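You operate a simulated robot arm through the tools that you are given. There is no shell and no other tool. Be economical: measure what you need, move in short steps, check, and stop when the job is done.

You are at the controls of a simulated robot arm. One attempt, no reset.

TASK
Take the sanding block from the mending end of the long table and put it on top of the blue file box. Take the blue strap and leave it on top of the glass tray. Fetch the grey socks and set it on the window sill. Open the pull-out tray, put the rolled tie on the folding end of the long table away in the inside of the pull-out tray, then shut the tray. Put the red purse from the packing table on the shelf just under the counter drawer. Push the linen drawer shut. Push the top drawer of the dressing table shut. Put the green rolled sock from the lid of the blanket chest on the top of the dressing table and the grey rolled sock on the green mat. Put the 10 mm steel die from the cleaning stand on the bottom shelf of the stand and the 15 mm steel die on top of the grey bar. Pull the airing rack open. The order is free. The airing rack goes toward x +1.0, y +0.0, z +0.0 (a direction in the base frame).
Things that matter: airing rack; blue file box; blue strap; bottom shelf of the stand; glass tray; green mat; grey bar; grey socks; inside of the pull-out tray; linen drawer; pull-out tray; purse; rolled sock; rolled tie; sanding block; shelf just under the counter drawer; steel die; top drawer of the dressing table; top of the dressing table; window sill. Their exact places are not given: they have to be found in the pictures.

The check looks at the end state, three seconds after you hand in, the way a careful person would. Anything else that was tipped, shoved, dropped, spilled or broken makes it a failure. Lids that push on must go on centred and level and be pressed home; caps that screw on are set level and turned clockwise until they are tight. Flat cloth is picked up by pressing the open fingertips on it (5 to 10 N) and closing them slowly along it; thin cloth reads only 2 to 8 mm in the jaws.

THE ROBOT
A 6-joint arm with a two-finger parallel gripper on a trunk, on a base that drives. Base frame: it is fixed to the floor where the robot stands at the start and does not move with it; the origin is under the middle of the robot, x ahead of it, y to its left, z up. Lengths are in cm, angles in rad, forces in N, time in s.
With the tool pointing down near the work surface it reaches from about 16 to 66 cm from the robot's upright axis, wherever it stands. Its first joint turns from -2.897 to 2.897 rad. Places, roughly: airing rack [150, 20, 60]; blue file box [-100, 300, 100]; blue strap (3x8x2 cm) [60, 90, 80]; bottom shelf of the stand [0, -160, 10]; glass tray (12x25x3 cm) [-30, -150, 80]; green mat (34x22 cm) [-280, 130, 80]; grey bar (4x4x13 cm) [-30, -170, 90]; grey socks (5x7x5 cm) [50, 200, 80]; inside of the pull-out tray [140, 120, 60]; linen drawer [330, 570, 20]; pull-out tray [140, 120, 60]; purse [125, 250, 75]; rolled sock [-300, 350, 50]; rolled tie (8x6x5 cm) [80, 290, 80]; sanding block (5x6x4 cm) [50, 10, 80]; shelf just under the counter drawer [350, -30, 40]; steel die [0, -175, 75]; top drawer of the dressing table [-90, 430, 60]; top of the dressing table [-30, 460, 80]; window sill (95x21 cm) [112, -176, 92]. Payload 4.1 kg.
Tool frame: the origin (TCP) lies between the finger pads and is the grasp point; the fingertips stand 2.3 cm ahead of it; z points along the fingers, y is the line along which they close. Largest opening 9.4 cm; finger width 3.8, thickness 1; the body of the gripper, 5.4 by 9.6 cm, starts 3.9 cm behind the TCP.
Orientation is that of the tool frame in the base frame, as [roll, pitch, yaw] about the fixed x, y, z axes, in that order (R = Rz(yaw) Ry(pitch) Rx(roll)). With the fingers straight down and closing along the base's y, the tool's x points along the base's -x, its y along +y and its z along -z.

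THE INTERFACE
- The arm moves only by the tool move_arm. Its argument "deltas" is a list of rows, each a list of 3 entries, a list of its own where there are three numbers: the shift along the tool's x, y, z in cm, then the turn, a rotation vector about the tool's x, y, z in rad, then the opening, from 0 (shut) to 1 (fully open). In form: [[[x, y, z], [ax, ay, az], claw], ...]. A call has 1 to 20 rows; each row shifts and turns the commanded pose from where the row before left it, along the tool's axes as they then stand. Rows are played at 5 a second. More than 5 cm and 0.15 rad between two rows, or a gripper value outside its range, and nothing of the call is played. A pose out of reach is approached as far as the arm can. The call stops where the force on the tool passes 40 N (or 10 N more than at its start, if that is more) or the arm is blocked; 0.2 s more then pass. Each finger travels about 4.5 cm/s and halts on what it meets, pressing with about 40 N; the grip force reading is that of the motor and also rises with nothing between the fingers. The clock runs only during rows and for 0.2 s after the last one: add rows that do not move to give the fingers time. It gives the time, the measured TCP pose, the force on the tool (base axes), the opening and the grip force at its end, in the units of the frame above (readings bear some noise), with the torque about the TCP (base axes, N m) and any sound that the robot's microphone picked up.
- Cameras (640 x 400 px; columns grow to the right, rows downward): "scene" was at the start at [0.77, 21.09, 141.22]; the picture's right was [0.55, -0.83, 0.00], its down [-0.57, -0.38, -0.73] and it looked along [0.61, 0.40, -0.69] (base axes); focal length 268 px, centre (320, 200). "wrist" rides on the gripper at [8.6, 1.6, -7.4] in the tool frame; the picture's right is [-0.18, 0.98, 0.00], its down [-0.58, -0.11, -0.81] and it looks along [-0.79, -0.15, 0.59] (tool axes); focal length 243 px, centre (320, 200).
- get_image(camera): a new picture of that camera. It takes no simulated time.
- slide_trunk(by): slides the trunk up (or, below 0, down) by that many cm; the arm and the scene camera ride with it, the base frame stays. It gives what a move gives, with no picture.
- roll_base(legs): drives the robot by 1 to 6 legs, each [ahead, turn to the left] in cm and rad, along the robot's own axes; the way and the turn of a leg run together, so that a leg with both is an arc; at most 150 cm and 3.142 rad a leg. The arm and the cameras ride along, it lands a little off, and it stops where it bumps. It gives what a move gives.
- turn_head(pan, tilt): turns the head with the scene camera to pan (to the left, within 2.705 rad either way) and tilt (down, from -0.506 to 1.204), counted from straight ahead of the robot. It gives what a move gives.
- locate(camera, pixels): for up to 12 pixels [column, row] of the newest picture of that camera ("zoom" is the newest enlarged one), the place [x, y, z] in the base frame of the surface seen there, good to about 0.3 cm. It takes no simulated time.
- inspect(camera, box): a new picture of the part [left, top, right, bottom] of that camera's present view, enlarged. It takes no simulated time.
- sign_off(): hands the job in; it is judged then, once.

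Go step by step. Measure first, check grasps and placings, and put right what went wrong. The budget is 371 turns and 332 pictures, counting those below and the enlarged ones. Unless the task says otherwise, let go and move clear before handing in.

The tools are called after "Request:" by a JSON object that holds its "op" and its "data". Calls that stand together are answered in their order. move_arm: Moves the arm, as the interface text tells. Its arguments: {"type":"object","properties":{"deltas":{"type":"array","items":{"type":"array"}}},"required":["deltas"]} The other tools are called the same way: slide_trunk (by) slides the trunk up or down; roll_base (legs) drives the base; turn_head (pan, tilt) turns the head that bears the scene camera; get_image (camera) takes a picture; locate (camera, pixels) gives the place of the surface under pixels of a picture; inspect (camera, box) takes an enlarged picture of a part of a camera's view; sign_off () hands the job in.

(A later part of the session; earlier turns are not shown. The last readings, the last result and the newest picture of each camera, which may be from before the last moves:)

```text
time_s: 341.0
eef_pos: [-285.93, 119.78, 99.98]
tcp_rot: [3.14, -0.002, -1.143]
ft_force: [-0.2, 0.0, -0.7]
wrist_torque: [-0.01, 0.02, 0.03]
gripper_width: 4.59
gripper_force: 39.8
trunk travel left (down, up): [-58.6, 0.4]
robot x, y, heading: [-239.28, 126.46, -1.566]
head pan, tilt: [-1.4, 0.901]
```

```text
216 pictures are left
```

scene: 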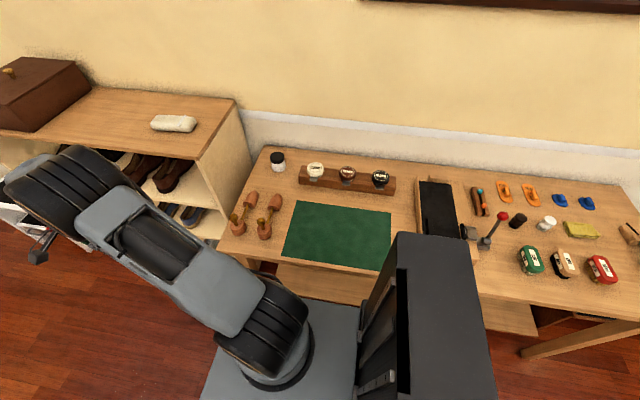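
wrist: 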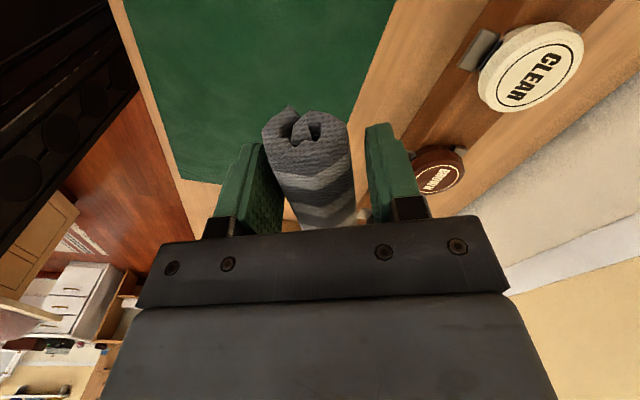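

Request:
{"op": "move_arm", "data": {"deltas": [[[-2.57, -3.04, 0], [0, 0, 0], 0.15], [[-2.57, -3.04, 0], [0, 0, 0], 0.15], [[0, 0, 4], [0, 0, 0], 0.15], [[0, 0, 4], [0, 0, 0], 0.15], [[0, 0, 4], [0, 0, 0], 0.15], [[0, 0, 3], [0, 0, 0], 0.15], [[0, 0, 1.5], [0, 0, 0], 0.15], [[0, 0, 0.4], [0, 0, 0], 0.15], [[0, 0, 0], [0, 0, 0], 0.15]]}}

Request:
{"op": "get_image", "data": {"camera": "wrist"}}

```text
time_s: 343.0
eef_pos: [-282.52, 126.92, 83.59]
tcp_rot: [3.141, -0.001, -1.143]
ft_force: [0.5, -0.1, 0.1]
wrist_torque: [-0.02, 0.02, 0.02]
gripper_width: 4.61
gripper_force: 40.1
trunk travel left (down, up): [-58.6, 0.4]
robot x, y, heading: [-239.73, 126.55, -1.568]
head pan, tilt: [-1.4, 0.901]
```

```text
215 pictures are left
```

wrist: 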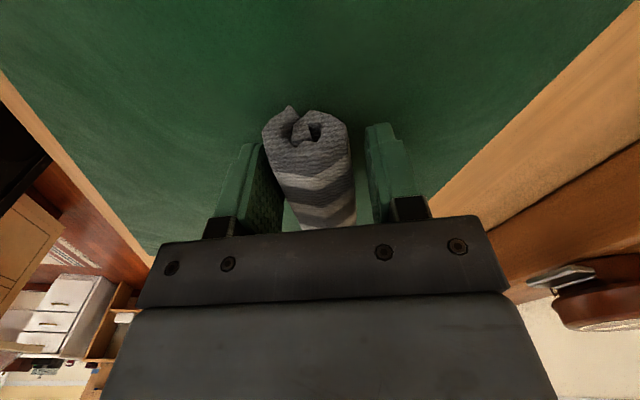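

Request:
{"op": "move_arm", "data": {"deltas": [[[0, 0, 0.4], [0, 0, 0], 0.15], [[0, 0, 0.3], [0, 0, 0], 0.15], [[0, 0, 0], [0, 0, 0], 0.15]]}}

Request:
{"op": "move_arm", "data": {"deltas": [[[0, 0, 0], [0, 0, 0], 0.45], [[0, 0, 0], [0, 0, 0], 0.6], [[0, 0, 0], [0, 0, 0], 0.65], [[0, 0, -3], [0, 0, 0], 0.65], [[0, 0, -4], [0, 0, 0], 0.65], [[0, 0, -4], [0, 0, 0], 0.65], [[0, 0, -4], [0, 0, 0], 0.65], [[0, 0, -4], [0, 0, 0], 0.65]]}}

Request:
{"op": "get_image", "data": {"camera": "wrist"}}

```text
time_s: 343.8
eef_pos: [-282.66, 126.85, 82.83]
tcp_rot: [-3.141, 0.0, -1.141]
ft_force: [0.3, -0.5, -0.3]
wrist_torque: [0.04, -0.01, 0.04]
gripper_width: 4.61
gripper_force: 40.0
trunk travel left (down, up): [-58.6, 0.4]
robot x, y, heading: [-239.25, 126.67, -1.564]
head pan, tilt: [-1.4, 0.901]
```

```text
time_s: 345.6
eef_pos: [-282.52, 126.82, 101.89]
tcp_rot: [3.14, 0.0, -1.142]
ft_force: [0.4, 0.2, 0.1]
wrist_torque: [-0.02, -0.05, -0.01]
gripper_width: 6.1
gripper_force: 0.1
trunk travel left (down, up): [-58.6, 0.4]
robot x, y, heading: [-239.25, 126.44, -1.565]
head pan, tilt: [-1.4, 0.901]
```

```text
214 pictures are left
```

wrist: 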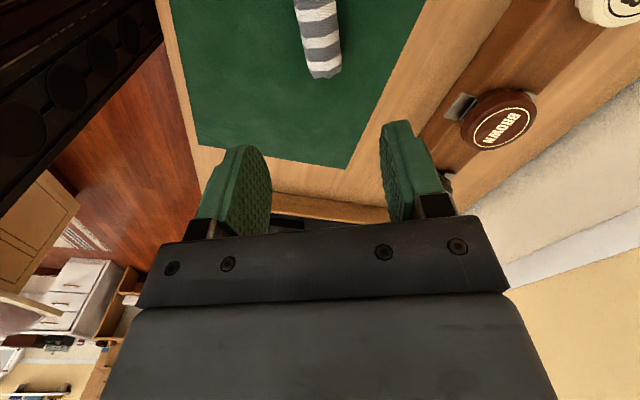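

Grey sock is on the green mat. Back out north, then east along the passage to the aisle.

Request:
{"op": "roll_base", "data": {"legs": [[-112, 0], [-112, 0], [0, 1.565]]}}

Request:
{"op": "move_arm", "data": {"deltas": [[[3.9, 1.79, 0], [0, 0, -0.1], 0.65], [[3.9, 1.79, 0], [0, 0, -0.1], 0.65], [[3.9, 1.79, 0], [0, 0, -0.1], 0.65], [[3.9, 1.79, 0], [0, 0, -0.1], 0.65], [[3.9, 1.79, 0], [0, 0, -0.1], 0.65], [[3.9, 1.79, 0], [0, 0, -0.1], 0.65], [[3.9, 1.79, 0], [0, 0, -0.1], 0.65], [[3.9, 1.79, 0], [0, 0, -0.1], 0.65], [[3.9, 1.79, 0], [0, 0, -0.1], 0.65], [[3.9, 1.79, 0], [0, 0, -0.1], 0.65], [[3.9, 1.79, 0], [0, 0, -0.1], 0.65], [[3.9, 1.79, 0], [0, 0, -0.1], 0.65], [[3.9, 1.79, 0], [0, 0, -0.1], 0.65], [[3.9, 1.79, 0], [0, 0, -0.1], 0.65]]}}

Request:
{"op": "turn_head", "data": {"pan": 0.0, "tilt": 0.5}}

Request:
{"op": "get_image", "data": {"camera": "scene"}}

```text
time_s: 358.0
eef_pos: [-283.36, 339.6, 101.76]
tcp_rot: [3.141, 0.001, -0.864]
ft_force: [0.2, 0.7, -0.9]
wrist_torque: [0.0, 0.03, 0.01]
gripper_width: 6.1
gripper_force: 0.0
trunk travel left (down, up): [-58.6, 0.4]
robot x, y, heading: [-241.61, 351.14, -1.297]
head pan, tilt: [-1.4, 0.901]
stopped in leg 3: the robot was blocked; the commanded pose is now the measured one
```

```text
time_s: 361.0
eef_pos: [-239.21, 306.2, 101.73]
tcp_rot: [-3.141, 0.002, 0.538]
ft_force: [0.2, 0.0, 0.2]
wrist_torque: [-0.01, 0.03, 0.0]
gripper_width: 6.1
gripper_force: 0.2
trunk travel left (down, up): [-58.6, 0.4]
robot x, y, heading: [-241.63, 351.63, -1.3]
head pan, tilt: [-1.4, 0.901]
```

```text
time_s: 362.5
eef_pos: [-239.36, 306.33, 101.66]
tcp_rot: [3.14, 0.001, 0.537]
ft_force: [0.1, 1.1, 0.5]
wrist_torque: [0.01, 0.0, 0.02]
gripper_width: 6.1
gripper_force: 0.1
trunk travel left (down, up): [-58.6, 0.4]
robot x, y, heading: [-241.38, 351.34, -1.297]
head pan, tilt: [0.0, 0.499]
```

```text
213 pictures are left
```

scene: 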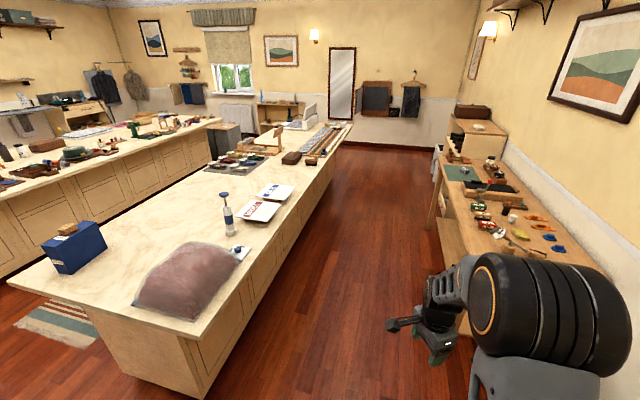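

The rear brushed the chest while turning; I pull ahead first and then thread around the counter corner.

Request:
{"op": "roll_base", "data": {"legs": [[35, 0], [0, 1.9], [40, 0], [0, -0.4], [60, 0], [0, -0.2]]}}

Request:
{"op": "turn_head", "data": {"pan": 2.6, "tilt": 0.6}}

Request:
{"op": "get_image", "data": {"camera": "scene"}}

```text
time_s: 376.5
eef_pos: [-96.54, 346.97, 101.67]
tcp_rot: [-3.141, 0.001, 1.861]
ft_force: [-0.2, -0.3, 0.2]
wrist_torque: [-0.01, 0.0, 0.0]
gripper_width: 6.11
gripper_force: 0.0
trunk travel left (down, up): [-58.6, 0.4]
robot x, y, heading: [-140.43, 355.94, 0.029]
head pan, tilt: [0.0, 0.499]
```

```text
time_s: 378.8
eef_pos: [-96.58, 347.09, 101.61]
tcp_rot: [-3.141, 0.001, 1.86]
ft_force: [0.4, -0.7, 0.8]
wrist_torque: [0.01, -0.05, -0.05]
gripper_width: 6.12
gripper_force: 0.0
trunk travel left (down, up): [-58.6, 0.4]
robot x, y, heading: [-140.52, 355.83, 0.032]
head pan, tilt: [2.601, 0.6]
```

```text
212 pictures are left
```

scene: 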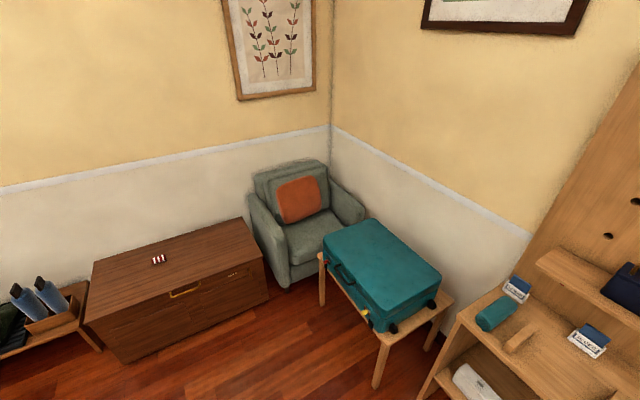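

Request:
{"op": "roll_base", "data": {"legs": [[137, 0], [0, 1.54], [-80, 0], [-75, 0]]}}

Request:
{"op": "turn_head", "data": {"pan": -1.1, "tilt": 0.7}}

Request:
{"op": "get_image", "data": {"camera": "scene"}}

```text
time_s: 397.0
eef_pos: [8.7, 251.04, 101.59]
tcp_rot: [-3.141, -0.001, -2.849]
ft_force: [-0.3, 0.6, -1.3]
wrist_torque: [0.01, 0.02, -0.03]
gripper_width: 6.11
gripper_force: 0.0
trunk travel left (down, up): [-58.6, 0.4]
robot x, y, heading: [0.68, 206.55, 1.6]
head pan, tilt: [2.601, 0.6]
```

```text
time_s: 400.0
eef_pos: [8.95, 251.06, 101.72]
tcp_rot: [3.14, -0.001, -2.849]
ft_force: [1.1, 0.3, 0.6]
wrist_torque: [0.0, 0.01, 0.02]
gripper_width: 6.09
gripper_force: 0.1
trunk travel left (down, up): [-58.6, 0.4]
robot x, y, heading: [0.53, 206.73, 1.605]
head pan, tilt: [-1.1, 0.7]
```

```text
211 pictures are left
```

scene: 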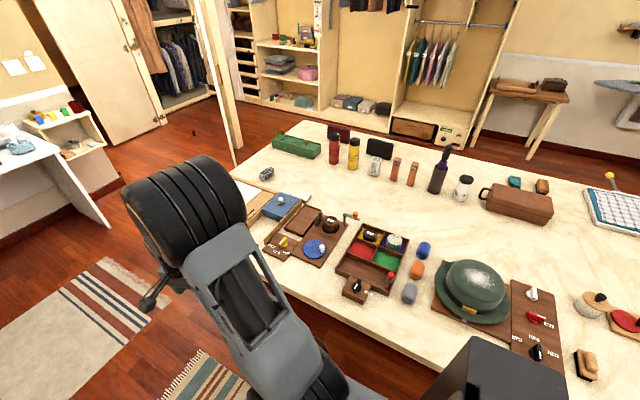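

Request:
{"op": "inspect", "data": {"camera": "scene", "box": [230, 100, 550, 320]}}

Request:
{"op": "locate", "data": {"camera": "scene", "pixels": [[409, 291], [402, 296], [416, 288], [266, 173], [342, 132], [380, 148], [325, 220], [315, 246], [395, 241], [525, 88], [230, 170], [440, 150]]}}

```text
1.82 times, centred on (390, 210) of scene
```

zoom: 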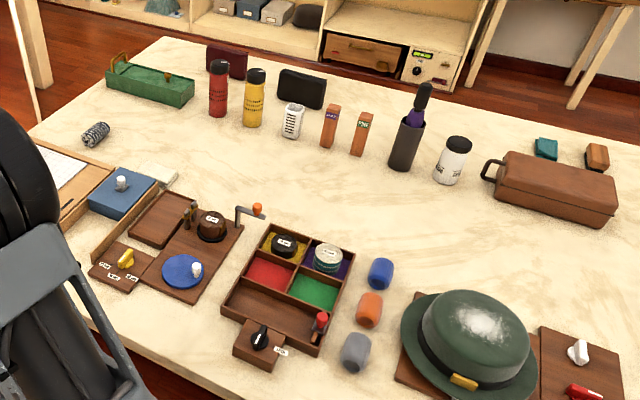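

```text
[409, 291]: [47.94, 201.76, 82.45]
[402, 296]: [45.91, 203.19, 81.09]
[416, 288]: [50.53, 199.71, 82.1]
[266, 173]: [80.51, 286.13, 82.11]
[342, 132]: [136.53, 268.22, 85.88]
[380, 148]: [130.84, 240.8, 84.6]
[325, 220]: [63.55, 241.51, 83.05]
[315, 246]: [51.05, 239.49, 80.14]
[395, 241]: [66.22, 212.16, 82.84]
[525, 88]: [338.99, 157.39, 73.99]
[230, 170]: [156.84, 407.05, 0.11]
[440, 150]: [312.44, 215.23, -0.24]
```

Request:
{"op": "inspect", "data": {"camera": "scene", "box": [370, 230, 450, 310]}}

Request:
{"op": "locate", "data": {"camera": "zoom", "pixels": [[310, 500], [340, 430], [260, 520], [370, 480], [330, 560], [280, 440]]}}

```text
5.00 times, centred on (410, 270) of scene
```

zoom: 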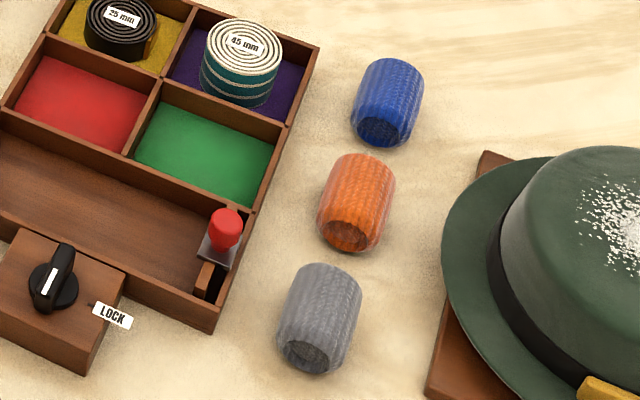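

```text
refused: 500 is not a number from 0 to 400
```

Request:
{"op": "locate", "data": {"camera": "zoom", "pixels": [[325, 275], [303, 350], [285, 310], [357, 310], [320, 310], [320, 372], [218, 320], [215, 225], [370, 220], [435, 380]]}}

```text
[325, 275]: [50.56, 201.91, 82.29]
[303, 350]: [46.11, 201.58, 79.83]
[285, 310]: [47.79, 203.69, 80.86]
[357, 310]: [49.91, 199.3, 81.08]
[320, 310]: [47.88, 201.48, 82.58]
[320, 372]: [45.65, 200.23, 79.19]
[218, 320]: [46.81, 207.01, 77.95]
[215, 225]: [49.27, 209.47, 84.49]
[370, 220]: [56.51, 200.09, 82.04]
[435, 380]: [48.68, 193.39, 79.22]
```

Grey socks at (48.5, 201.7), axis about along x. Back the base 14 cm so the wrist stays in its good range, then swing over.

Request:
{"op": "roll_base", "data": {"legs": [[-15, 0]]}}

```text
time_s: 401.4
eef_pos: [9.24, 236.07, 101.65]
tcp_rot: [-3.141, 0.0, -2.847]
ft_force: [-0.2, -0.5, -0.2]
wrist_torque: [0.03, 0.02, 0.01]
gripper_width: 6.09
gripper_force: 0.0
trunk travel left (down, up): [-58.6, 0.4]
robot x, y, heading: [0.82, 191.39, 1.604]
head pan, tilt: [-1.1, 0.7]
```

Request:
{"op": "move_arm", "data": {"deltas": [[[-2.51, -4.03, 0], [0, 0, 0], 0.65], [[-2.51, -4.03, 0], [0, 0, 0], 0.65], [[-2.51, -4.03, 0], [0, 0, 0], 0.65], [[-2.51, -4.03, 0], [0, 0, 0], 0.65], [[-2.51, -4.03, 0], [0, 0, 0], 0.65], [[-2.51, -4.03, 0], [0, 0, 0], 0.65], [[-2.51, -4.03, 0], [0, 0, 0], 0.65], [[-2.51, -4.03, 0], [0, 0, 0], 0.65], [[-2.51, -4.03, 0], [0, 0, 0], 0.65], [[-2.51, -4.03, 0], [0, 0, 0], 0.65], [[-2.51, -4.03, 0], [0, 0, 0], 0.65], [[0, 0, 3], [0, 0, 0.1], 0.65], [[0, 0, 4], [0, 0, 0.1], 0.65], [[0, 0, 4], [0, 0, 0], 0.65]]}}

Request:
{"op": "get_image", "data": {"camera": "wrist"}}

```text
time_s: 404.4
eef_pos: [48.66, 201.77, 90.79]
tcp_rot: [-3.141, 0.0, -3.046]
ft_force: [0.0, 0.0, -0.7]
wrist_torque: [-0.04, -0.03, -0.02]
gripper_width: 6.09
gripper_force: 0.1
trunk travel left (down, up): [-58.6, 0.4]
robot x, y, heading: [1.06, 192.1, 1.605]
head pan, tilt: [-1.1, 0.7]
```

```text
208 pictures are left
```

wrist: 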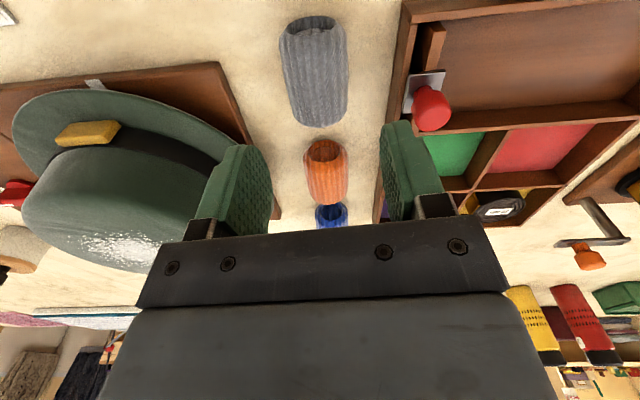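

Request:
{"op": "move_arm", "data": {"deltas": [[[0, -0.2, 4], [0, 0, 0], 0.63], [[0, 0, 3], [0, 0, 0], 0.63], [[0, 0, 0], [0, 0, 0], 0.63]]}}

Request:
{"op": "get_image", "data": {"camera": "wrist"}}

```text
time_s: 405.2
eef_pos: [48.62, 201.47, 83.67]
tcp_rot: [3.141, 0.002, -3.047]
ft_force: [-0.2, 0.6, -0.6]
wrist_torque: [-0.01, -0.02, 0.0]
gripper_width: 5.91
gripper_force: 0.1
trunk travel left (down, up): [-58.6, 0.4]
robot x, y, heading: [0.89, 191.88, 1.607]
head pan, tilt: [-1.1, 0.7]
```

```text
207 pictures are left
```

wrist: 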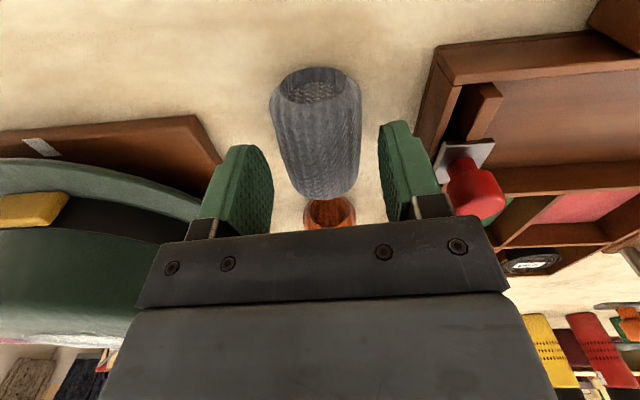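

Request:
{"op": "move_arm", "data": {"deltas": [[[0, 0, 2], [0, 0, 0], 0.63], [[0, 0, 1.2], [0, 0, 0], 0.63], [[0, 0, 0], [0, 0, 0], 0.45], [[0, 0, 0], [0, 0, 0], 0.3], [[0, 0, 0], [0, 0, 0], 0.2], [[0, 0, 0], [0, 0, 0], 0.2]]}}

Request:
{"op": "move_arm", "data": {"deltas": [[[0, 0, -3], [0, 0, 0], 0.2], [[0, 0, -4], [0, 0, 0], 0.2], [[0, 0, -4], [0, 0, 0], 0.2], [[0, 0, -4], [0, 0, 0], 0.2], [[0, 0, -4], [0, 0, 0], 0.2], [[0, 0, -2], [0, 0, 0], 0.2]]}}

Request:
{"op": "get_image", "data": {"camera": "wrist"}}

```text
time_s: 406.6
eef_pos: [48.75, 201.5, 80.45]
tcp_rot: [3.141, -0.001, -3.048]
ft_force: [-0.6, -0.1, 0.3]
wrist_torque: [0.03, 0.01, 0.02]
gripper_width: 4.39
gripper_force: 39.6
trunk travel left (down, up): [-58.6, 0.4]
robot x, y, heading: [0.97, 191.68, 1.609]
head pan, tilt: [-1.1, 0.7]
```

```text
time_s: 408.0
eef_pos: [48.53, 201.54, 101.47]
tcp_rot: [3.141, -0.002, -3.047]
ft_force: [-0.2, 0.5, -0.7]
wrist_torque: [0.02, -0.02, -0.01]
gripper_width: 4.4
gripper_force: 39.6
trunk travel left (down, up): [-58.6, 0.4]
robot x, y, heading: [0.61, 191.9, 1.605]
head pan, tilt: [-1.1, 0.7]
```

```text
206 pictures are left
```

wrist: 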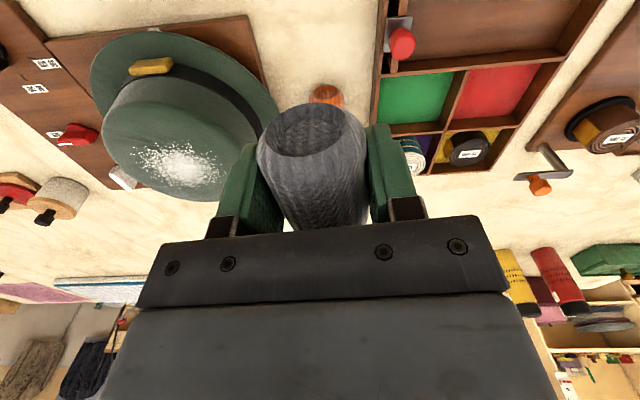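

Request:
{"op": "move_arm", "data": {"deltas": [[[0.49, 4.57, 0], [0, 0, -0.094], 0.2], [[0.49, 4.57, 0], [0, 0, -0.094], 0.2], [[0.49, 4.57, 0], [0, 0, -0.094], 0.2], [[0.49, 4.57, 0], [0, 0, -0.094], 0.2], [[0.49, 4.57, 0], [0, 0, -0.094], 0.2], [[0.49, 4.57, 0], [0, 0, -0.094], 0.2], [[0.49, 4.57, 0], [0, 0, -0.094], 0.2], [[0.49, 4.57, 0], [0, 0, -0.094], 0.2], [[0.49, 4.57, 0], [0, 0, -0.094], 0.2], [[0.49, 4.57, 0], [0, 0, -0.094], 0.2], [[0.49, 4.57, 0], [0, 0, -0.094], 0.2], [[0.49, 4.57, 0], [0, 0, -0.094], 0.2], [[0.49, 4.57, 0], [0, 0, -0.094], 0.2]]}}

Request:
{"op": "roll_base", "data": {"legs": [[0, -0.05], [-148, 0], [-146, 0], [0, -1.555]]}}

Request:
{"op": "turn_head", "data": {"pan": -0.7, "tilt": 0.5}}

Request:
{"op": "get_image", "data": {"camera": "scene"}}

```text
time_s: 410.8
eef_pos: [9.77, 241.87, 101.51]
tcp_rot: [-3.141, -0.001, -1.821]
ft_force: [-0.7, -0.3, 0.0]
wrist_torque: [0.0, 0.0, -0.01]
gripper_width: 4.4
gripper_force: 39.5
trunk travel left (down, up): [-58.6, 0.4]
robot x, y, heading: [0.73, 191.27, 1.609]
head pan, tilt: [-1.1, 0.7]
```

```text
time_s: 429.1
eef_pos: [38.67, -110.67, 101.51]
tcp_rot: [3.141, 0.0, 2.877]
ft_force: [-0.2, -0.7, -0.2]
wrist_torque: [0.02, 0.01, -0.02]
gripper_width: 4.41
gripper_force: 40.2
trunk travel left (down, up): [-58.6, 0.4]
robot x, y, heading: [-11.19, -100.94, 0.021]
head pan, tilt: [-1.1, 0.7]
```

```text
time_s: 429.9
eef_pos: [38.74, -110.63, 101.42]
tcp_rot: [3.139, 0.001, 2.875]
ft_force: [-0.2, 0.3, -1.1]
wrist_torque: [-0.03, -0.02, -0.03]
gripper_width: 4.4
gripper_force: 40.2
trunk travel left (down, up): [-58.6, 0.4]
robot x, y, heading: [-11.36, -100.92, 0.021]
head pan, tilt: [-0.7, 0.499]
```

```text
205 pictures are left
```

scene: 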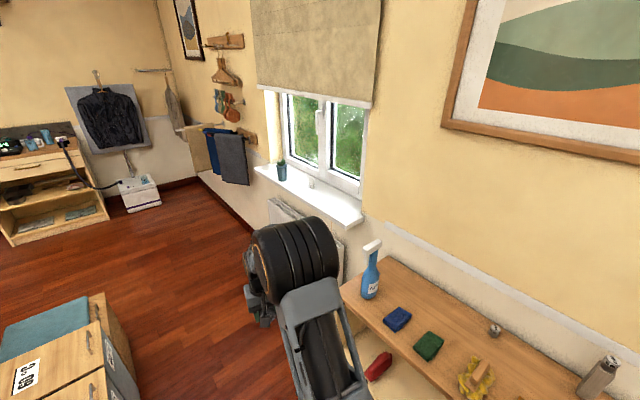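

Request:
{"op": "locate", "data": {"camera": "scene", "pixels": [[360, 223], [255, 170], [358, 198], [300, 178], [335, 207], [275, 165], [283, 178], [312, 184], [110, 355], [105, 300]]}}

Request:
{"op": "inspect", "data": {"camera": "scene", "box": [240, 140, 400, 260]}}

```text
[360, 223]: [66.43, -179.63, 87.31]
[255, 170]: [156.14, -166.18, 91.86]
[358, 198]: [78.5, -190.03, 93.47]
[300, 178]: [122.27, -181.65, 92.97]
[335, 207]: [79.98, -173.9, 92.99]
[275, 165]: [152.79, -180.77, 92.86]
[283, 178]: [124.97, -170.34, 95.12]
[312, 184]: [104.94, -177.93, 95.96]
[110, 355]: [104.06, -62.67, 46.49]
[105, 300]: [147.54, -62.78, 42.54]
```

```text
3.33 times, centred on (320, 200) of scene
```

zoom: 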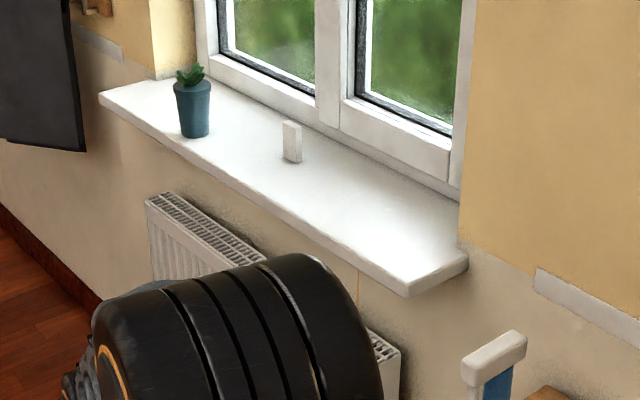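

Sill at z≈93, y −166…−187, free around x≈85. Drive there.

Request:
{"op": "roll_base", "data": {"legs": [[0, -0.21], [100, 0], [0, 0.19]]}}

```text
time_s: 436.6
eef_pos: [135.61, -130.68, 101.54]
tcp_rot: [3.141, 0.001, 2.852]
ft_force: [0.1, 0.4, -0.3]
wrist_torque: [0.0, 0.03, 0.04]
gripper_width: 4.41
gripper_force: 40.0
trunk travel left (down, up): [-58.6, 0.4]
robot x, y, heading: [86.28, -119.96, -0.004]
head pan, tilt: [-0.7, 0.499]
```

Request:
{"op": "move_arm", "data": {"deltas": [[[-0.36, -4.7, 0], [0, 0, 0.095], 0.2], [[-0.36, -4.7, 0], [0, 0, 0.095], 0.2], [[-0.36, -4.7, 0], [0, 0, 0.095], 0.2], [[-0.36, -4.7, 0], [0, 0, 0.095], 0.2], [[-0.36, -4.7, 0], [0, 0, 0.095], 0.2], [[-0.36, -4.7, 0], [0, 0, 0.095], 0.2], [[-0.36, -4.7, 0], [0, 0, 0.095], 0.2], [[-0.36, -4.7, 0], [0, 0, 0.095], 0.2], [[-0.36, -4.7, 0], [0, 0, 0.095], 0.2], [[-0.36, -4.7, 0], [0, 0, 0.095], 0.2], [[-0.36, -4.7, 0], [0, 0, 0.095], 0.2], [[-0.36, -4.7, 0], [0, 0, 0.095], 0.2], [[-0.36, -4.7, 0], [0, 0, 0.095], 0.2], [[-0.36, -4.7, 0], [0, 0, 0.095], 0.2]]}}

Request:
{"op": "get_image", "data": {"camera": "wrist"}}

Request:
{"op": "turn_head", "data": {"pan": -1.2, "tilt": 0.7}}

Request:
{"op": "get_image", "data": {"camera": "scene"}}

```text
time_s: 439.6
eef_pos: [90.03, -171.95, 101.61]
tcp_rot: [-3.141, 0.001, 1.52]
ft_force: [0.3, -1.1, 0.0]
wrist_torque: [0.0, 0.02, 0.01]
gripper_width: 4.4
gripper_force: 40.0
trunk travel left (down, up): [-58.6, 0.4]
robot x, y, heading: [85.86, -120.07, -0.002]
head pan, tilt: [-0.7, 0.499]
```

```text
203 pictures are left
```

wrist: 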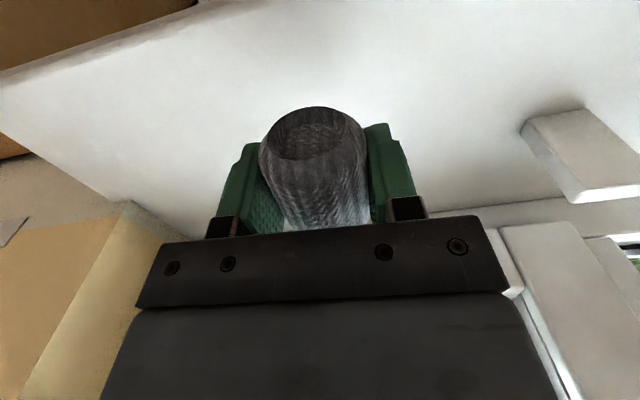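

```text
time_s: 440.5
eef_pos: [90.24, -171.94, 101.37]
tcp_rot: [-3.141, 0.0, 1.52]
ft_force: [0.6, 0.0, -1.1]
wrist_torque: [0.0, -0.04, -0.03]
gripper_width: 4.44
gripper_force: 39.4
trunk travel left (down, up): [-58.6, 0.4]
robot x, y, heading: [86.08, -120.15, -0.004]
head pan, tilt: [-1.201, 0.7]
```

```text
202 pictures are left
```

scene: 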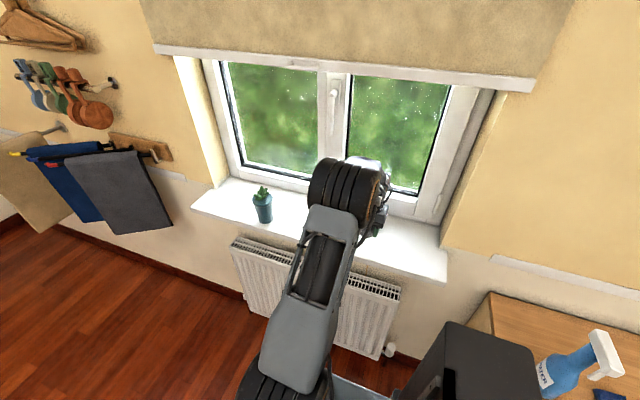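

Request:
{"op": "move_arm", "data": {"deltas": [[[-3.3, 0, 0], [0, 0, 0], 0.2], [[0, 0, 3], [0, 0, 0], 0.2], [[0, 0, 1.6], [0, 0, 0], 0.2], [[0, 0, 0], [0, 0, 0], 0.2]]}}

Request:
{"op": "move_arm", "data": {"deltas": [[[0, 0, 0.4], [0, 0, 0], 0.2], [[0, 0, 0.3], [0, 0, 0], 0.2], [[0, 0, 0], [0, 0, 0], 0.2]]}}

```text
time_s: 441.5
eef_pos: [90.07, -175.29, 96.92]
tcp_rot: [-3.14, -0.001, 1.52]
ft_force: [0.7, -0.1, -0.1]
wrist_torque: [0.01, -0.04, 0.0]
gripper_width: 4.42
gripper_force: 40.0
trunk travel left (down, up): [-58.6, 0.4]
robot x, y, heading: [86.07, -119.9, -0.003]
head pan, tilt: [-1.201, 0.7]
```

```text
time_s: 442.3
eef_pos: [90.26, -175.3, 96.2]
tcp_rot: [-3.142, -0.002, 1.52]
ft_force: [-0.2, 0.4, 0.3]
wrist_torque: [0.03, 0.04, -0.03]
gripper_width: 4.4
gripper_force: 40.1
trunk travel left (down, up): [-58.6, 0.4]
robot x, y, heading: [86.31, -120.19, -0.0]
head pan, tilt: [-1.201, 0.7]
```

Request:
{"op": "move_arm", "data": {"deltas": [[[0, 0, 0.3], [0, 0, 0], 0.2], [[0, 0, 0], [0, 0, 0], 0.2]]}}

Request:
{"op": "move_arm", "data": {"deltas": [[[0, 0, 0], [0, 0, 0], 0.5], [[0, 0, 0], [0, 0, 0], 0.62], [[0, 0, 0], [0, 0, 0], 0.65], [[0, 0, -3], [0, 0, 0], 0.65], [[0, 0, -4], [0, 0, 0], 0.65], [[0, 0, 0], [0, 0, 0], 0.65]]}}

Request:
{"op": "get_image", "data": {"camera": "wrist"}}

```text
time_s: 442.9
eef_pos: [90.25, -175.33, 95.96]
tcp_rot: [3.141, 0.001, 1.521]
ft_force: [0.6, 0.0, -0.5]
wrist_torque: [-0.01, 0.02, 0.0]
gripper_width: 4.39
gripper_force: 40.6
trunk travel left (down, up): [-58.6, 0.4]
robot x, y, heading: [86.26, -119.79, -0.008]
head pan, tilt: [-1.201, 0.7]
```

```text
time_s: 444.3
eef_pos: [90.14, -175.36, 102.71]
tcp_rot: [3.14, 0.0, 1.52]
ft_force: [0.0, -0.5, -0.3]
wrist_torque: [0.03, -0.01, -0.02]
gripper_width: 6.15
gripper_force: 0.0
trunk travel left (down, up): [-58.6, 0.4]
robot x, y, heading: [86.28, -120.19, -0.002]
head pan, tilt: [-1.201, 0.7]
```

```text
201 pictures are left
```

wrist: 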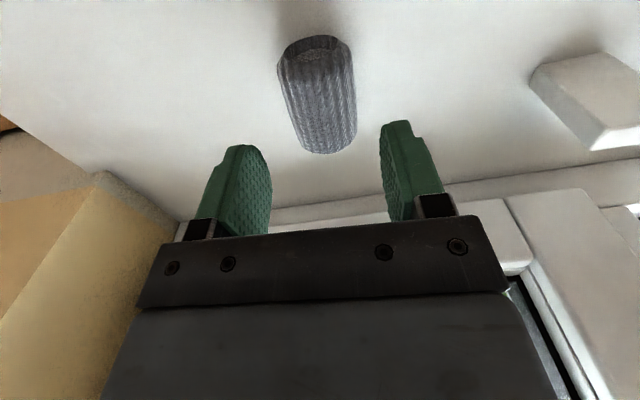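

Socks rest on the sill. Pull the arm in and sweep it to the front, then look at the east side.

Request:
{"op": "move_arm", "data": {"deltas": [[[4.6, 0, 0], [0, 0, 0], 0.65], [[4.6, 0, 0], [0, 0, 0], 0.65], [[4.6, 0, 0], [0, 0, 0], 0.65], [[0.61, 4.05, 0], [0, 0, -0.1], 0.65], [[0.61, 4.05, 0], [0, 0, -0.1], 0.65], [[0.61, 4.05, 0], [0, 0, -0.1], 0.65], [[0.61, 4.05, 0], [0, 0, -0.1], 0.65], [[0.61, 4.05, 0], [0, 0, -0.1], 0.65], [[0.61, 4.05, 0], [0, 0, -0.1], 0.65], [[0.61, 4.05, 0], [0, 0, -0.1], 0.65], [[0.61, 4.05, 0], [0, 0, -0.1], 0.65], [[0.61, 4.05, 0], [0, 0, -0.1], 0.65], [[0.61, 4.05, 0], [0, 0, -0.1], 0.65], [[0.61, 4.05, 0], [0, 0, -0.1], 0.65], [[0.61, 4.05, 0], [0, 0, -0.1], 0.65], [[0.61, 4.05, 0], [0, 0, -0.1], 0.65], [[0.61, 4.05, 0], [0, 0, -0.1], 0.65]]}}

Request:
{"op": "roll_base", "data": {"legs": [[110, 0], [0, 1.57]]}}

Request:
{"op": "turn_head", "data": {"pan": 0.5, "tilt": 0.5}}

Request:
{"op": "get_image", "data": {"camera": "scene"}}

```text
time_s: 447.9
eef_pos: [129.55, -125.57, 102.88]
tcp_rot: [-3.14, 0.0, 2.924]
ft_force: [0.0, 0.7, 1.0]
wrist_torque: [-0.04, 0.02, 0.02]
gripper_width: 6.12
gripper_force: 0.1
trunk travel left (down, up): [-58.6, 0.4]
robot x, y, heading: [85.82, -119.81, -0.003]
head pan, tilt: [-1.201, 0.7]
```

```text
time_s: 457.5
eef_pos: [204.31, -77.16, 102.74]
tcp_rot: [-3.141, 0.0, -1.787]
ft_force: [0.9, 0.6, 0.4]
wrist_torque: [-0.03, 0.01, 0.01]
gripper_width: 6.11
gripper_force: 0.1
trunk travel left (down, up): [-58.6, 0.4]
robot x, y, heading: [198.64, -120.53, 1.572]
head pan, tilt: [-1.201, 0.7]
```

```text
time_s: 459.2
eef_pos: [204.45, -77.01, 102.84]
tcp_rot: [-3.14, -0.002, -1.787]
ft_force: [-1.5, 0.0, 0.0]
wrist_torque: [0.01, 0.0, 0.04]
gripper_width: 6.09
gripper_force: 0.0
trunk travel left (down, up): [-58.6, 0.4]
robot x, y, heading: [198.87, -120.81, 1.576]
head pan, tilt: [0.499, 0.499]
```

```text
200 pictures are left
```

scene: 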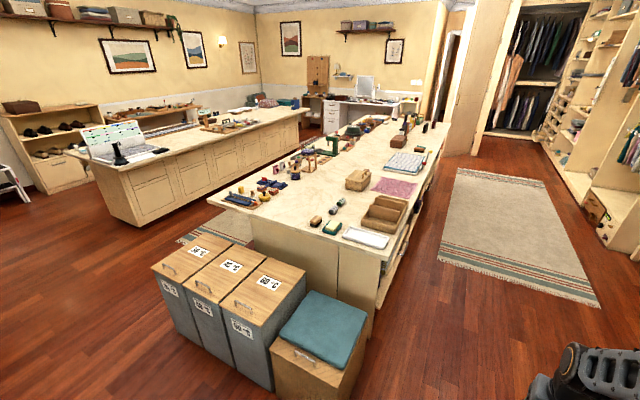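

Request:
{"op": "roll_base", "data": {"legs": [[100, 0]]}}

Request:
{"op": "turn_head", "data": {"pan": 1.1, "tilt": 0.7}}

Request:
{"op": "get_image", "data": {"camera": "scene"}}

```text
time_s: 464.3
eef_pos: [203.7, 20.13, 102.73]
tcp_rot: [-3.141, -0.001, -1.781]
ft_force: [0.2, -1.2, -0.3]
wrist_torque: [-0.01, 0.04, 0.01]
gripper_width: 6.12
gripper_force: 0.0
trunk travel left (down, up): [-58.6, 0.4]
robot x, y, heading: [198.58, -23.49, 1.576]
head pan, tilt: [0.499, 0.499]
```

```text
time_s: 465.3
eef_pos: [203.75, 20.1, 102.77]
tcp_rot: [3.141, 0.001, -1.78]
ft_force: [0.6, 0.7, -0.2]
wrist_torque: [-0.01, 0.02, -0.01]
gripper_width: 6.1
gripper_force: 0.0
trunk travel left (down, up): [-58.6, 0.4]
robot x, y, heading: [198.5, -23.36, 1.58]
head pan, tilt: [1.1, 0.7]
```

```text
199 pictures are left
```

scene: 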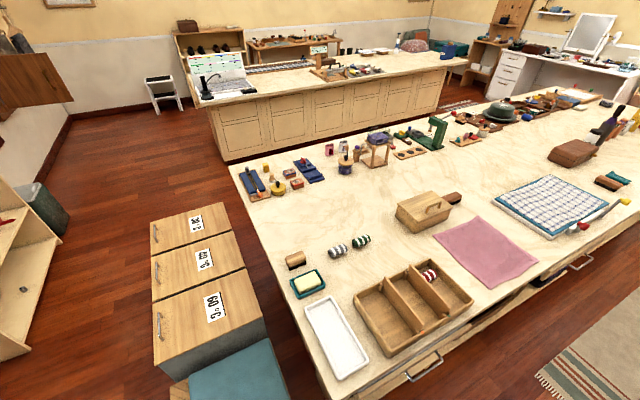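

Request:
{"op": "slide_trunk", "data": {"by": -36}}

Request:
{"op": "turn_head", "data": {"pan": 0.75, "tilt": 0.7}}

Request:
{"op": "get_image", "data": {"camera": "scene"}}

```text
time_s: 468.8
eef_pos: [203.81, 20.08, 66.76]
tcp_rot: [-3.141, 0.001, -1.78]
ft_force: [-0.3, 0.6, -1.0]
wrist_torque: [0.0, -0.01, -0.01]
gripper_width: 6.1
gripper_force: 0.0
trunk travel left (down, up): [-22.6, 36.4]
robot x, y, heading: [198.5, -23.46, 1.58]
head pan, tilt: [1.1, 0.7]
```

```text
time_s: 469.6
eef_pos: [203.88, 20.14, 66.77]
tcp_rot: [3.14, 0.001, -1.779]
ft_force: [0.8, -0.6, 0.4]
wrist_torque: [0.05, 0.01, 0.0]
gripper_width: 6.1
gripper_force: 0.0
trunk travel left (down, up): [-22.6, 36.4]
robot x, y, heading: [198.81, -23.33, 1.578]
head pan, tilt: [0.75, 0.7]
```

```text
198 pictures are left
```

scene: 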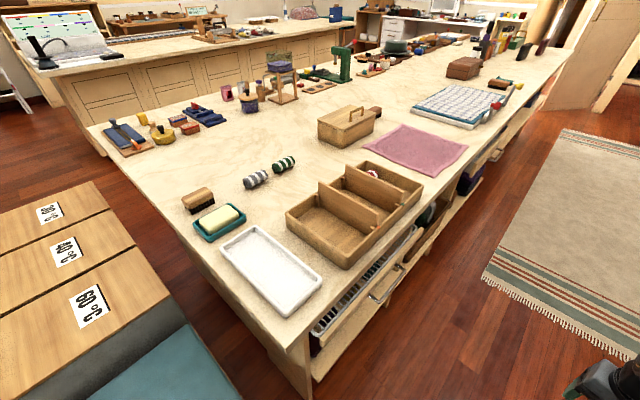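

Request:
{"op": "inspect", "data": {"camera": "scene", "box": [290, 130, 550, 390]}}

Request:
{"op": "locate", "data": {"camera": "scene", "pixels": [[385, 293], [370, 298], [402, 268], [330, 325], [420, 232], [495, 155], [505, 140], [400, 290], [310, 370], [440, 180]]}}

```text
1.54 times, centred on (420, 260) of scene
```

zoom: 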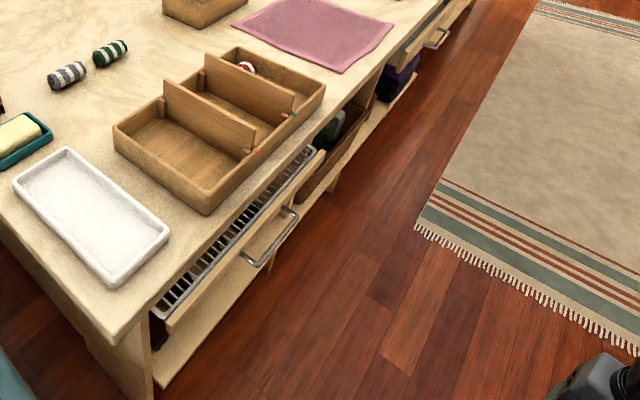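

```text
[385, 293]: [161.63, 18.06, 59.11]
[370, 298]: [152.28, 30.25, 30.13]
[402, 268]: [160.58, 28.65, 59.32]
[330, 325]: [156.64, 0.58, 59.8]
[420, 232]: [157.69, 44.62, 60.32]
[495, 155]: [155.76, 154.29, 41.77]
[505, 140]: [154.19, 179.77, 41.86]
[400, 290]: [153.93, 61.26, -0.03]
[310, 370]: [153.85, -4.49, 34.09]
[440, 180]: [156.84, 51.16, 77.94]
```

The airing rack's front has a bar handle at (161, 17–29, 59). Reposition east of it, facing west.

Request:
{"op": "roll_base", "data": {"legs": [[0, -0.65], [54, 0], [0, 2.21]]}}

Request:
{"op": "move_arm", "data": {"deltas": [[[0, 0, 0], [0, 0, 0.148], 0.5], [[0, 0, 0], [0, 0, 0.148], 0.5], [[0, 0, 0], [0, 0, 0.148], 0.5], [[0, 0, 0], [0, 0, 0.148], 0.5], [[0, 0, 0], [0, 0, 0.148], 0.5], [[0, 0, 0], [0, 0, 0.148], 0.5], [[0, 0, 0], [0, 0, 0.148], 0.5], [[0, 0, 0], [0, 0, 0.148], 0.5], [[0, 0, 0], [0, 0, 0.148], 0.5], [[0, 0, 0], [0, 0, 0.148], 0.5]]}}

Request:
{"op": "turn_head", "data": {"pan": 0.0, "tilt": 0.7}}

Request:
{"op": "get_image", "data": {"camera": "scene"}}

```text
time_s: 479.8
eef_pos: [187.83, 25.51, 66.78]
tcp_rot: [-3.141, 0.0, -0.193]
ft_force: [0.5, -0.2, -0.2]
wrist_torque: [0.04, -0.04, 0.02]
gripper_width: 6.13
gripper_force: 0.1
trunk travel left (down, up): [-22.6, 36.4]
robot x, y, heading: [231.02, 20.75, -3.117]
head pan, tilt: [0.75, 0.7]
```

```text
time_s: 482.0
eef_pos: [187.74, 25.49, 66.77]
tcp_rot: [3.141, 0.0, -1.675]
ft_force: [-0.2, -0.2, 0.1]
wrist_torque: [-0.02, 0.0, 0.04]
gripper_width: 4.71
gripper_force: 0.0
trunk travel left (down, up): [-22.6, 36.4]
robot x, y, heading: [231.99, 21.27, -3.118]
head pan, tilt: [0.75, 0.7]
```

```text
time_s: 483.1
eef_pos: [187.68, 25.58, 66.86]
tcp_rot: [-3.141, 0.001, -1.671]
ft_force: [0.8, 0.3, 0.6]
wrist_torque: [-0.02, -0.01, -0.01]
gripper_width: 4.71
gripper_force: 0.0
trunk travel left (down, up): [-22.6, 36.4]
robot x, y, heading: [232.01, 20.4, -3.117]
head pan, tilt: [0.0, 0.7]
```

```text
196 pictures are left
```

scene: 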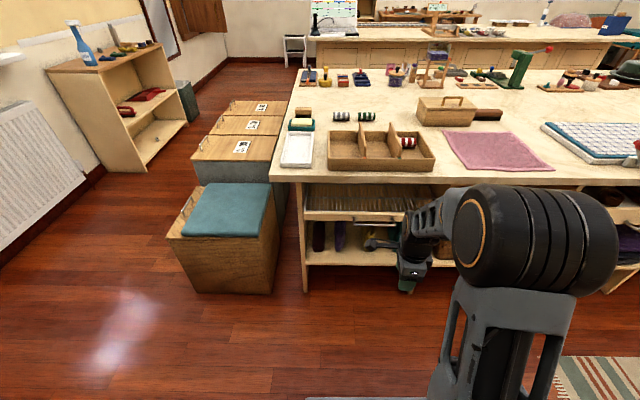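

Request:
{"op": "inspect", "data": {"camera": "scene", "box": [280, 160, 460, 280]}}

Request:
{"op": "locate", "data": {"camera": "scene", "pixels": [[360, 218], [355, 223], [380, 219], [396, 220], [340, 216], [320, 214], [355, 205], [350, 190], [390, 170]]}}

```text
3.33 times, centred on (370, 220) of scene
```

zoom: 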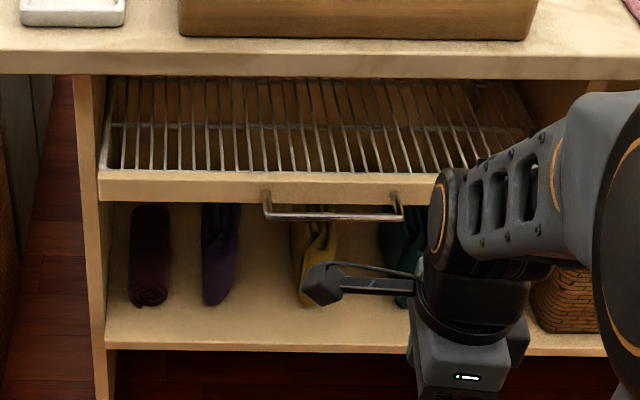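

```text
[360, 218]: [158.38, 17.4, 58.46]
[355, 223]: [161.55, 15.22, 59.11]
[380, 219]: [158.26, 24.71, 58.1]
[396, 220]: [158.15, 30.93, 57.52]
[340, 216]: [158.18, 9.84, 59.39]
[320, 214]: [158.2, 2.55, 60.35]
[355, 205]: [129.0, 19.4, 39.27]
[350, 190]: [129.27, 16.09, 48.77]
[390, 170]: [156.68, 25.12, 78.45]
```

Request:
{"op": "move_arm", "data": {"deltas": [[[0, 0, 0], [-0.14, 0, 0], 0.5], [[0, 0, 0], [-0.14, 0, 0], 0.5], [[0, 0, 0], [-0.14, 0, 0], 0.5], [[0, 0, 0], [-0.14, 0, 0], 0.5], [[0, 0, 0], [-0.14, 0, 0], 0.5], [[0, 0, 0], [-0.14, 0, 0], 0.5], [[0, 0, 0], [-0.1, 0, 0], 0.5], [[0, 0, 0], [0, 0, 0], 0.5]]}}

Request:
{"op": "roll_base", "data": {"legs": [[14, 0]]}}

Request:
{"op": "get_image", "data": {"camera": "wrist"}}

Request:
{"op": "get_image", "data": {"camera": "scene"}}

```text
time_s: 484.9
eef_pos: [185.88, 25.7, 66.66]
tcp_rot: [2.201, 0.0, -1.674]
ft_force: [0.4, 0.0, 0.4]
wrist_torque: [0.01, 0.04, 0.0]
gripper_width: 4.7
gripper_force: 0.1
out of reach, approached as far as the arm can: row 6, 7
trunk travel left (down, up): [-22.6, 36.4]
robot x, y, heading: [231.64, 21.1, -3.123]
head pan, tilt: [0.0, 0.7]
```

```text
time_s: 486.3
eef_pos: [171.94, 25.57, 66.72]
tcp_rot: [2.203, 0.001, -1.673]
ft_force: [-0.2, -0.3, 0.3]
wrist_torque: [-0.01, -0.02, 0.0]
gripper_width: 4.69
gripper_force: 0.0
trunk travel left (down, up): [-22.6, 36.4]
robot x, y, heading: [217.53, 20.52, -3.116]
head pan, tilt: [0.0, 0.7]
```

```text
194 pictures are left
```

wrist: 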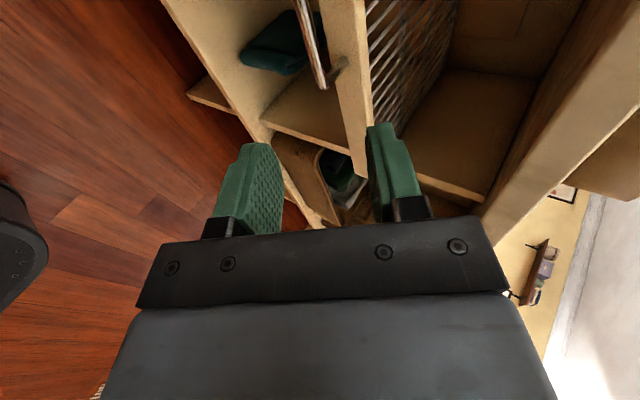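

```text
193 pictures are left
```

scene: 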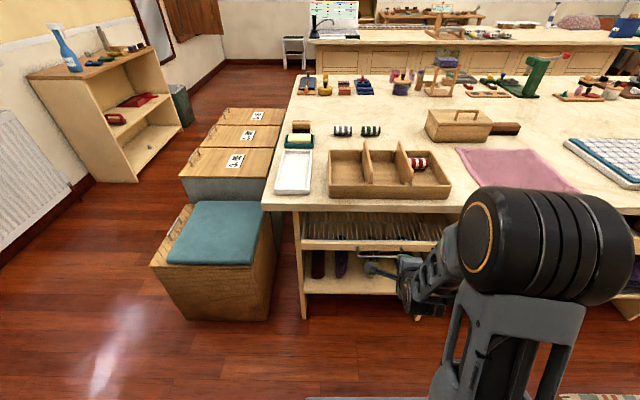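

Request:
{"op": "locate", "data": {"camera": "wrist", "pixels": [[318, 60], [310, 30], [323, 82], [340, 70], [352, 110], [300, 5]]}}

Request:
{"op": "inspect", "data": {"camera": "scene", "box": [300, 220, 460, 320]}}

```text
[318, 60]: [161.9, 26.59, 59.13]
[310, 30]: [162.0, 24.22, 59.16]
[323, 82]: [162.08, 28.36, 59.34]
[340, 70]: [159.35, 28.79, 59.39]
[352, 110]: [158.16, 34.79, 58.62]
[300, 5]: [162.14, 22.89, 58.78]
```

```text
4.00 times, centred on (380, 270) of scene
```

zoom: 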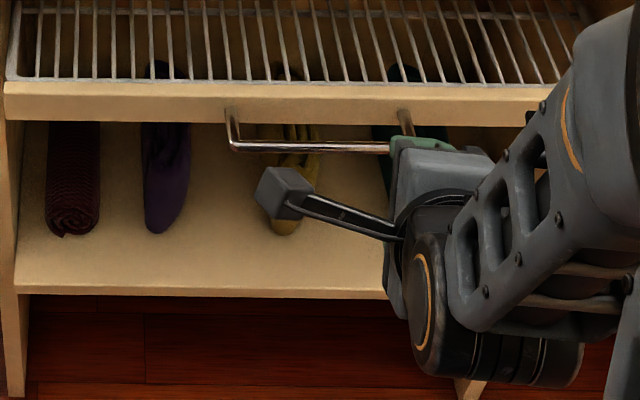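

Request:
{"op": "move_arm", "data": {"deltas": [[[2.07, -0.26, 2.1], [0, 0, 0], 0.38], [[2.07, -0.26, 2.1], [0, 0, 0], 0.38], [[0, 0, 0], [0, 0, 0], 0.38]]}}

Request:
{"op": "get_image", "data": {"camera": "wrist"}}

```text
time_s: 487.1
eef_pos: [168.63, 21.52, 63.6]
tcp_rot: [2.203, 0.003, -1.674]
ft_force: [-0.1, 0.7, -0.2]
wrist_torque: [0.02, 0.01, 0.0]
gripper_width: 3.57
gripper_force: 0.0
trunk travel left (down, up): [-22.6, 36.4]
robot x, y, heading: [217.46, 20.63, -3.119]
head pan, tilt: [0.0, 0.7]
```

```text
191 pictures are left
```

wrist: 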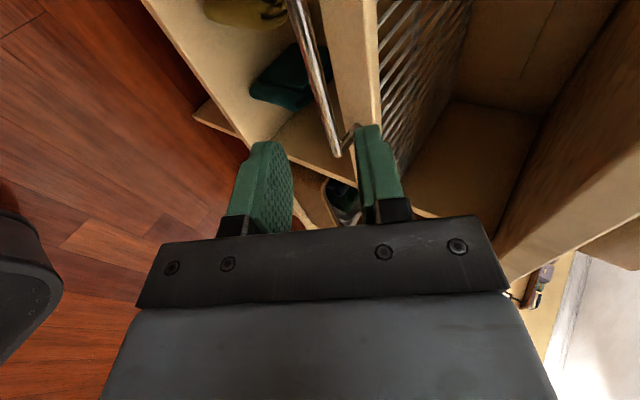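

Request:
{"op": "move_arm", "data": {"deltas": [[[0, 0, 2.4], [0, 0, 0], 0.38], [[0, 0, 2.4], [0, 0, 0], 0.38], [[0, 0, 1.9], [0, 0, 0], 0.38], [[0, 0, 0], [0, 0, 0], 0.38]]}}

Request:
{"op": "get_image", "data": {"camera": "wrist"}}

```text
time_s: 488.1
eef_pos: [163.12, 22.22, 59.72]
tcp_rot: [2.202, 0.0, -1.673]
ft_force: [0.0, -0.1, -0.9]
wrist_torque: [0.01, 0.02, 0.03]
gripper_width: 3.54
gripper_force: 0.0
trunk travel left (down, up): [-22.6, 36.4]
robot x, y, heading: [217.95, 20.75, -3.116]
head pan, tilt: [0.0, 0.7]
```

```text
190 pictures are left
```

wrist: 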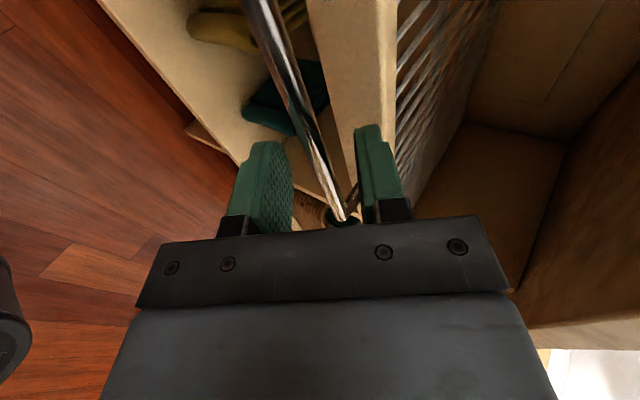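

Request:
{"op": "move_arm", "data": {"deltas": [[[0, 0, 0], [0, 0, 0], 0.2], [[0, 0, 0], [0, 0, 0], 0.05], [[0, 0, 0], [0, 0, 0], 0.05], [[0, 0, 0], [0, 0, 0], 0.05]]}}

Request:
{"op": "roll_base", "data": {"legs": [[-12, 0]]}}

Request:
{"op": "get_image", "data": {"camera": "scene"}}

```text
time_s: 489.1
eef_pos: [163.08, 22.18, 59.76]
tcp_rot: [2.199, 0.002, -1.671]
ft_force: [-2.0, 3.3, 2.1]
wrist_torque: [1.54, 0.05, 0.99]
gripper_width: 1.18
gripper_force: 45.0
trunk travel left (down, up): [-22.6, 36.4]
robot x, y, heading: [217.79, 20.25, -3.125]
head pan, tilt: [0.0, 0.7]
```

```text
time_s: 490.3
eef_pos: [175.33, 22.46, 59.84]
tcp_rot: [2.2, 0.004, -1.672]
ft_force: [0.5, -3.9, 4.7]
wrist_torque: [1.31, 0.06, 1.21]
gripper_width: 1.2
gripper_force: 44.7
trunk travel left (down, up): [-22.6, 36.4]
robot x, y, heading: [229.58, 21.06, -3.118]
head pan, tilt: [0.0, 0.7]
```

```text
189 pictures are left
```

scene: 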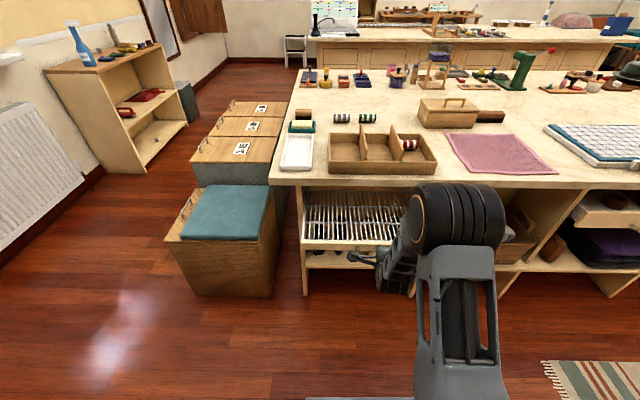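

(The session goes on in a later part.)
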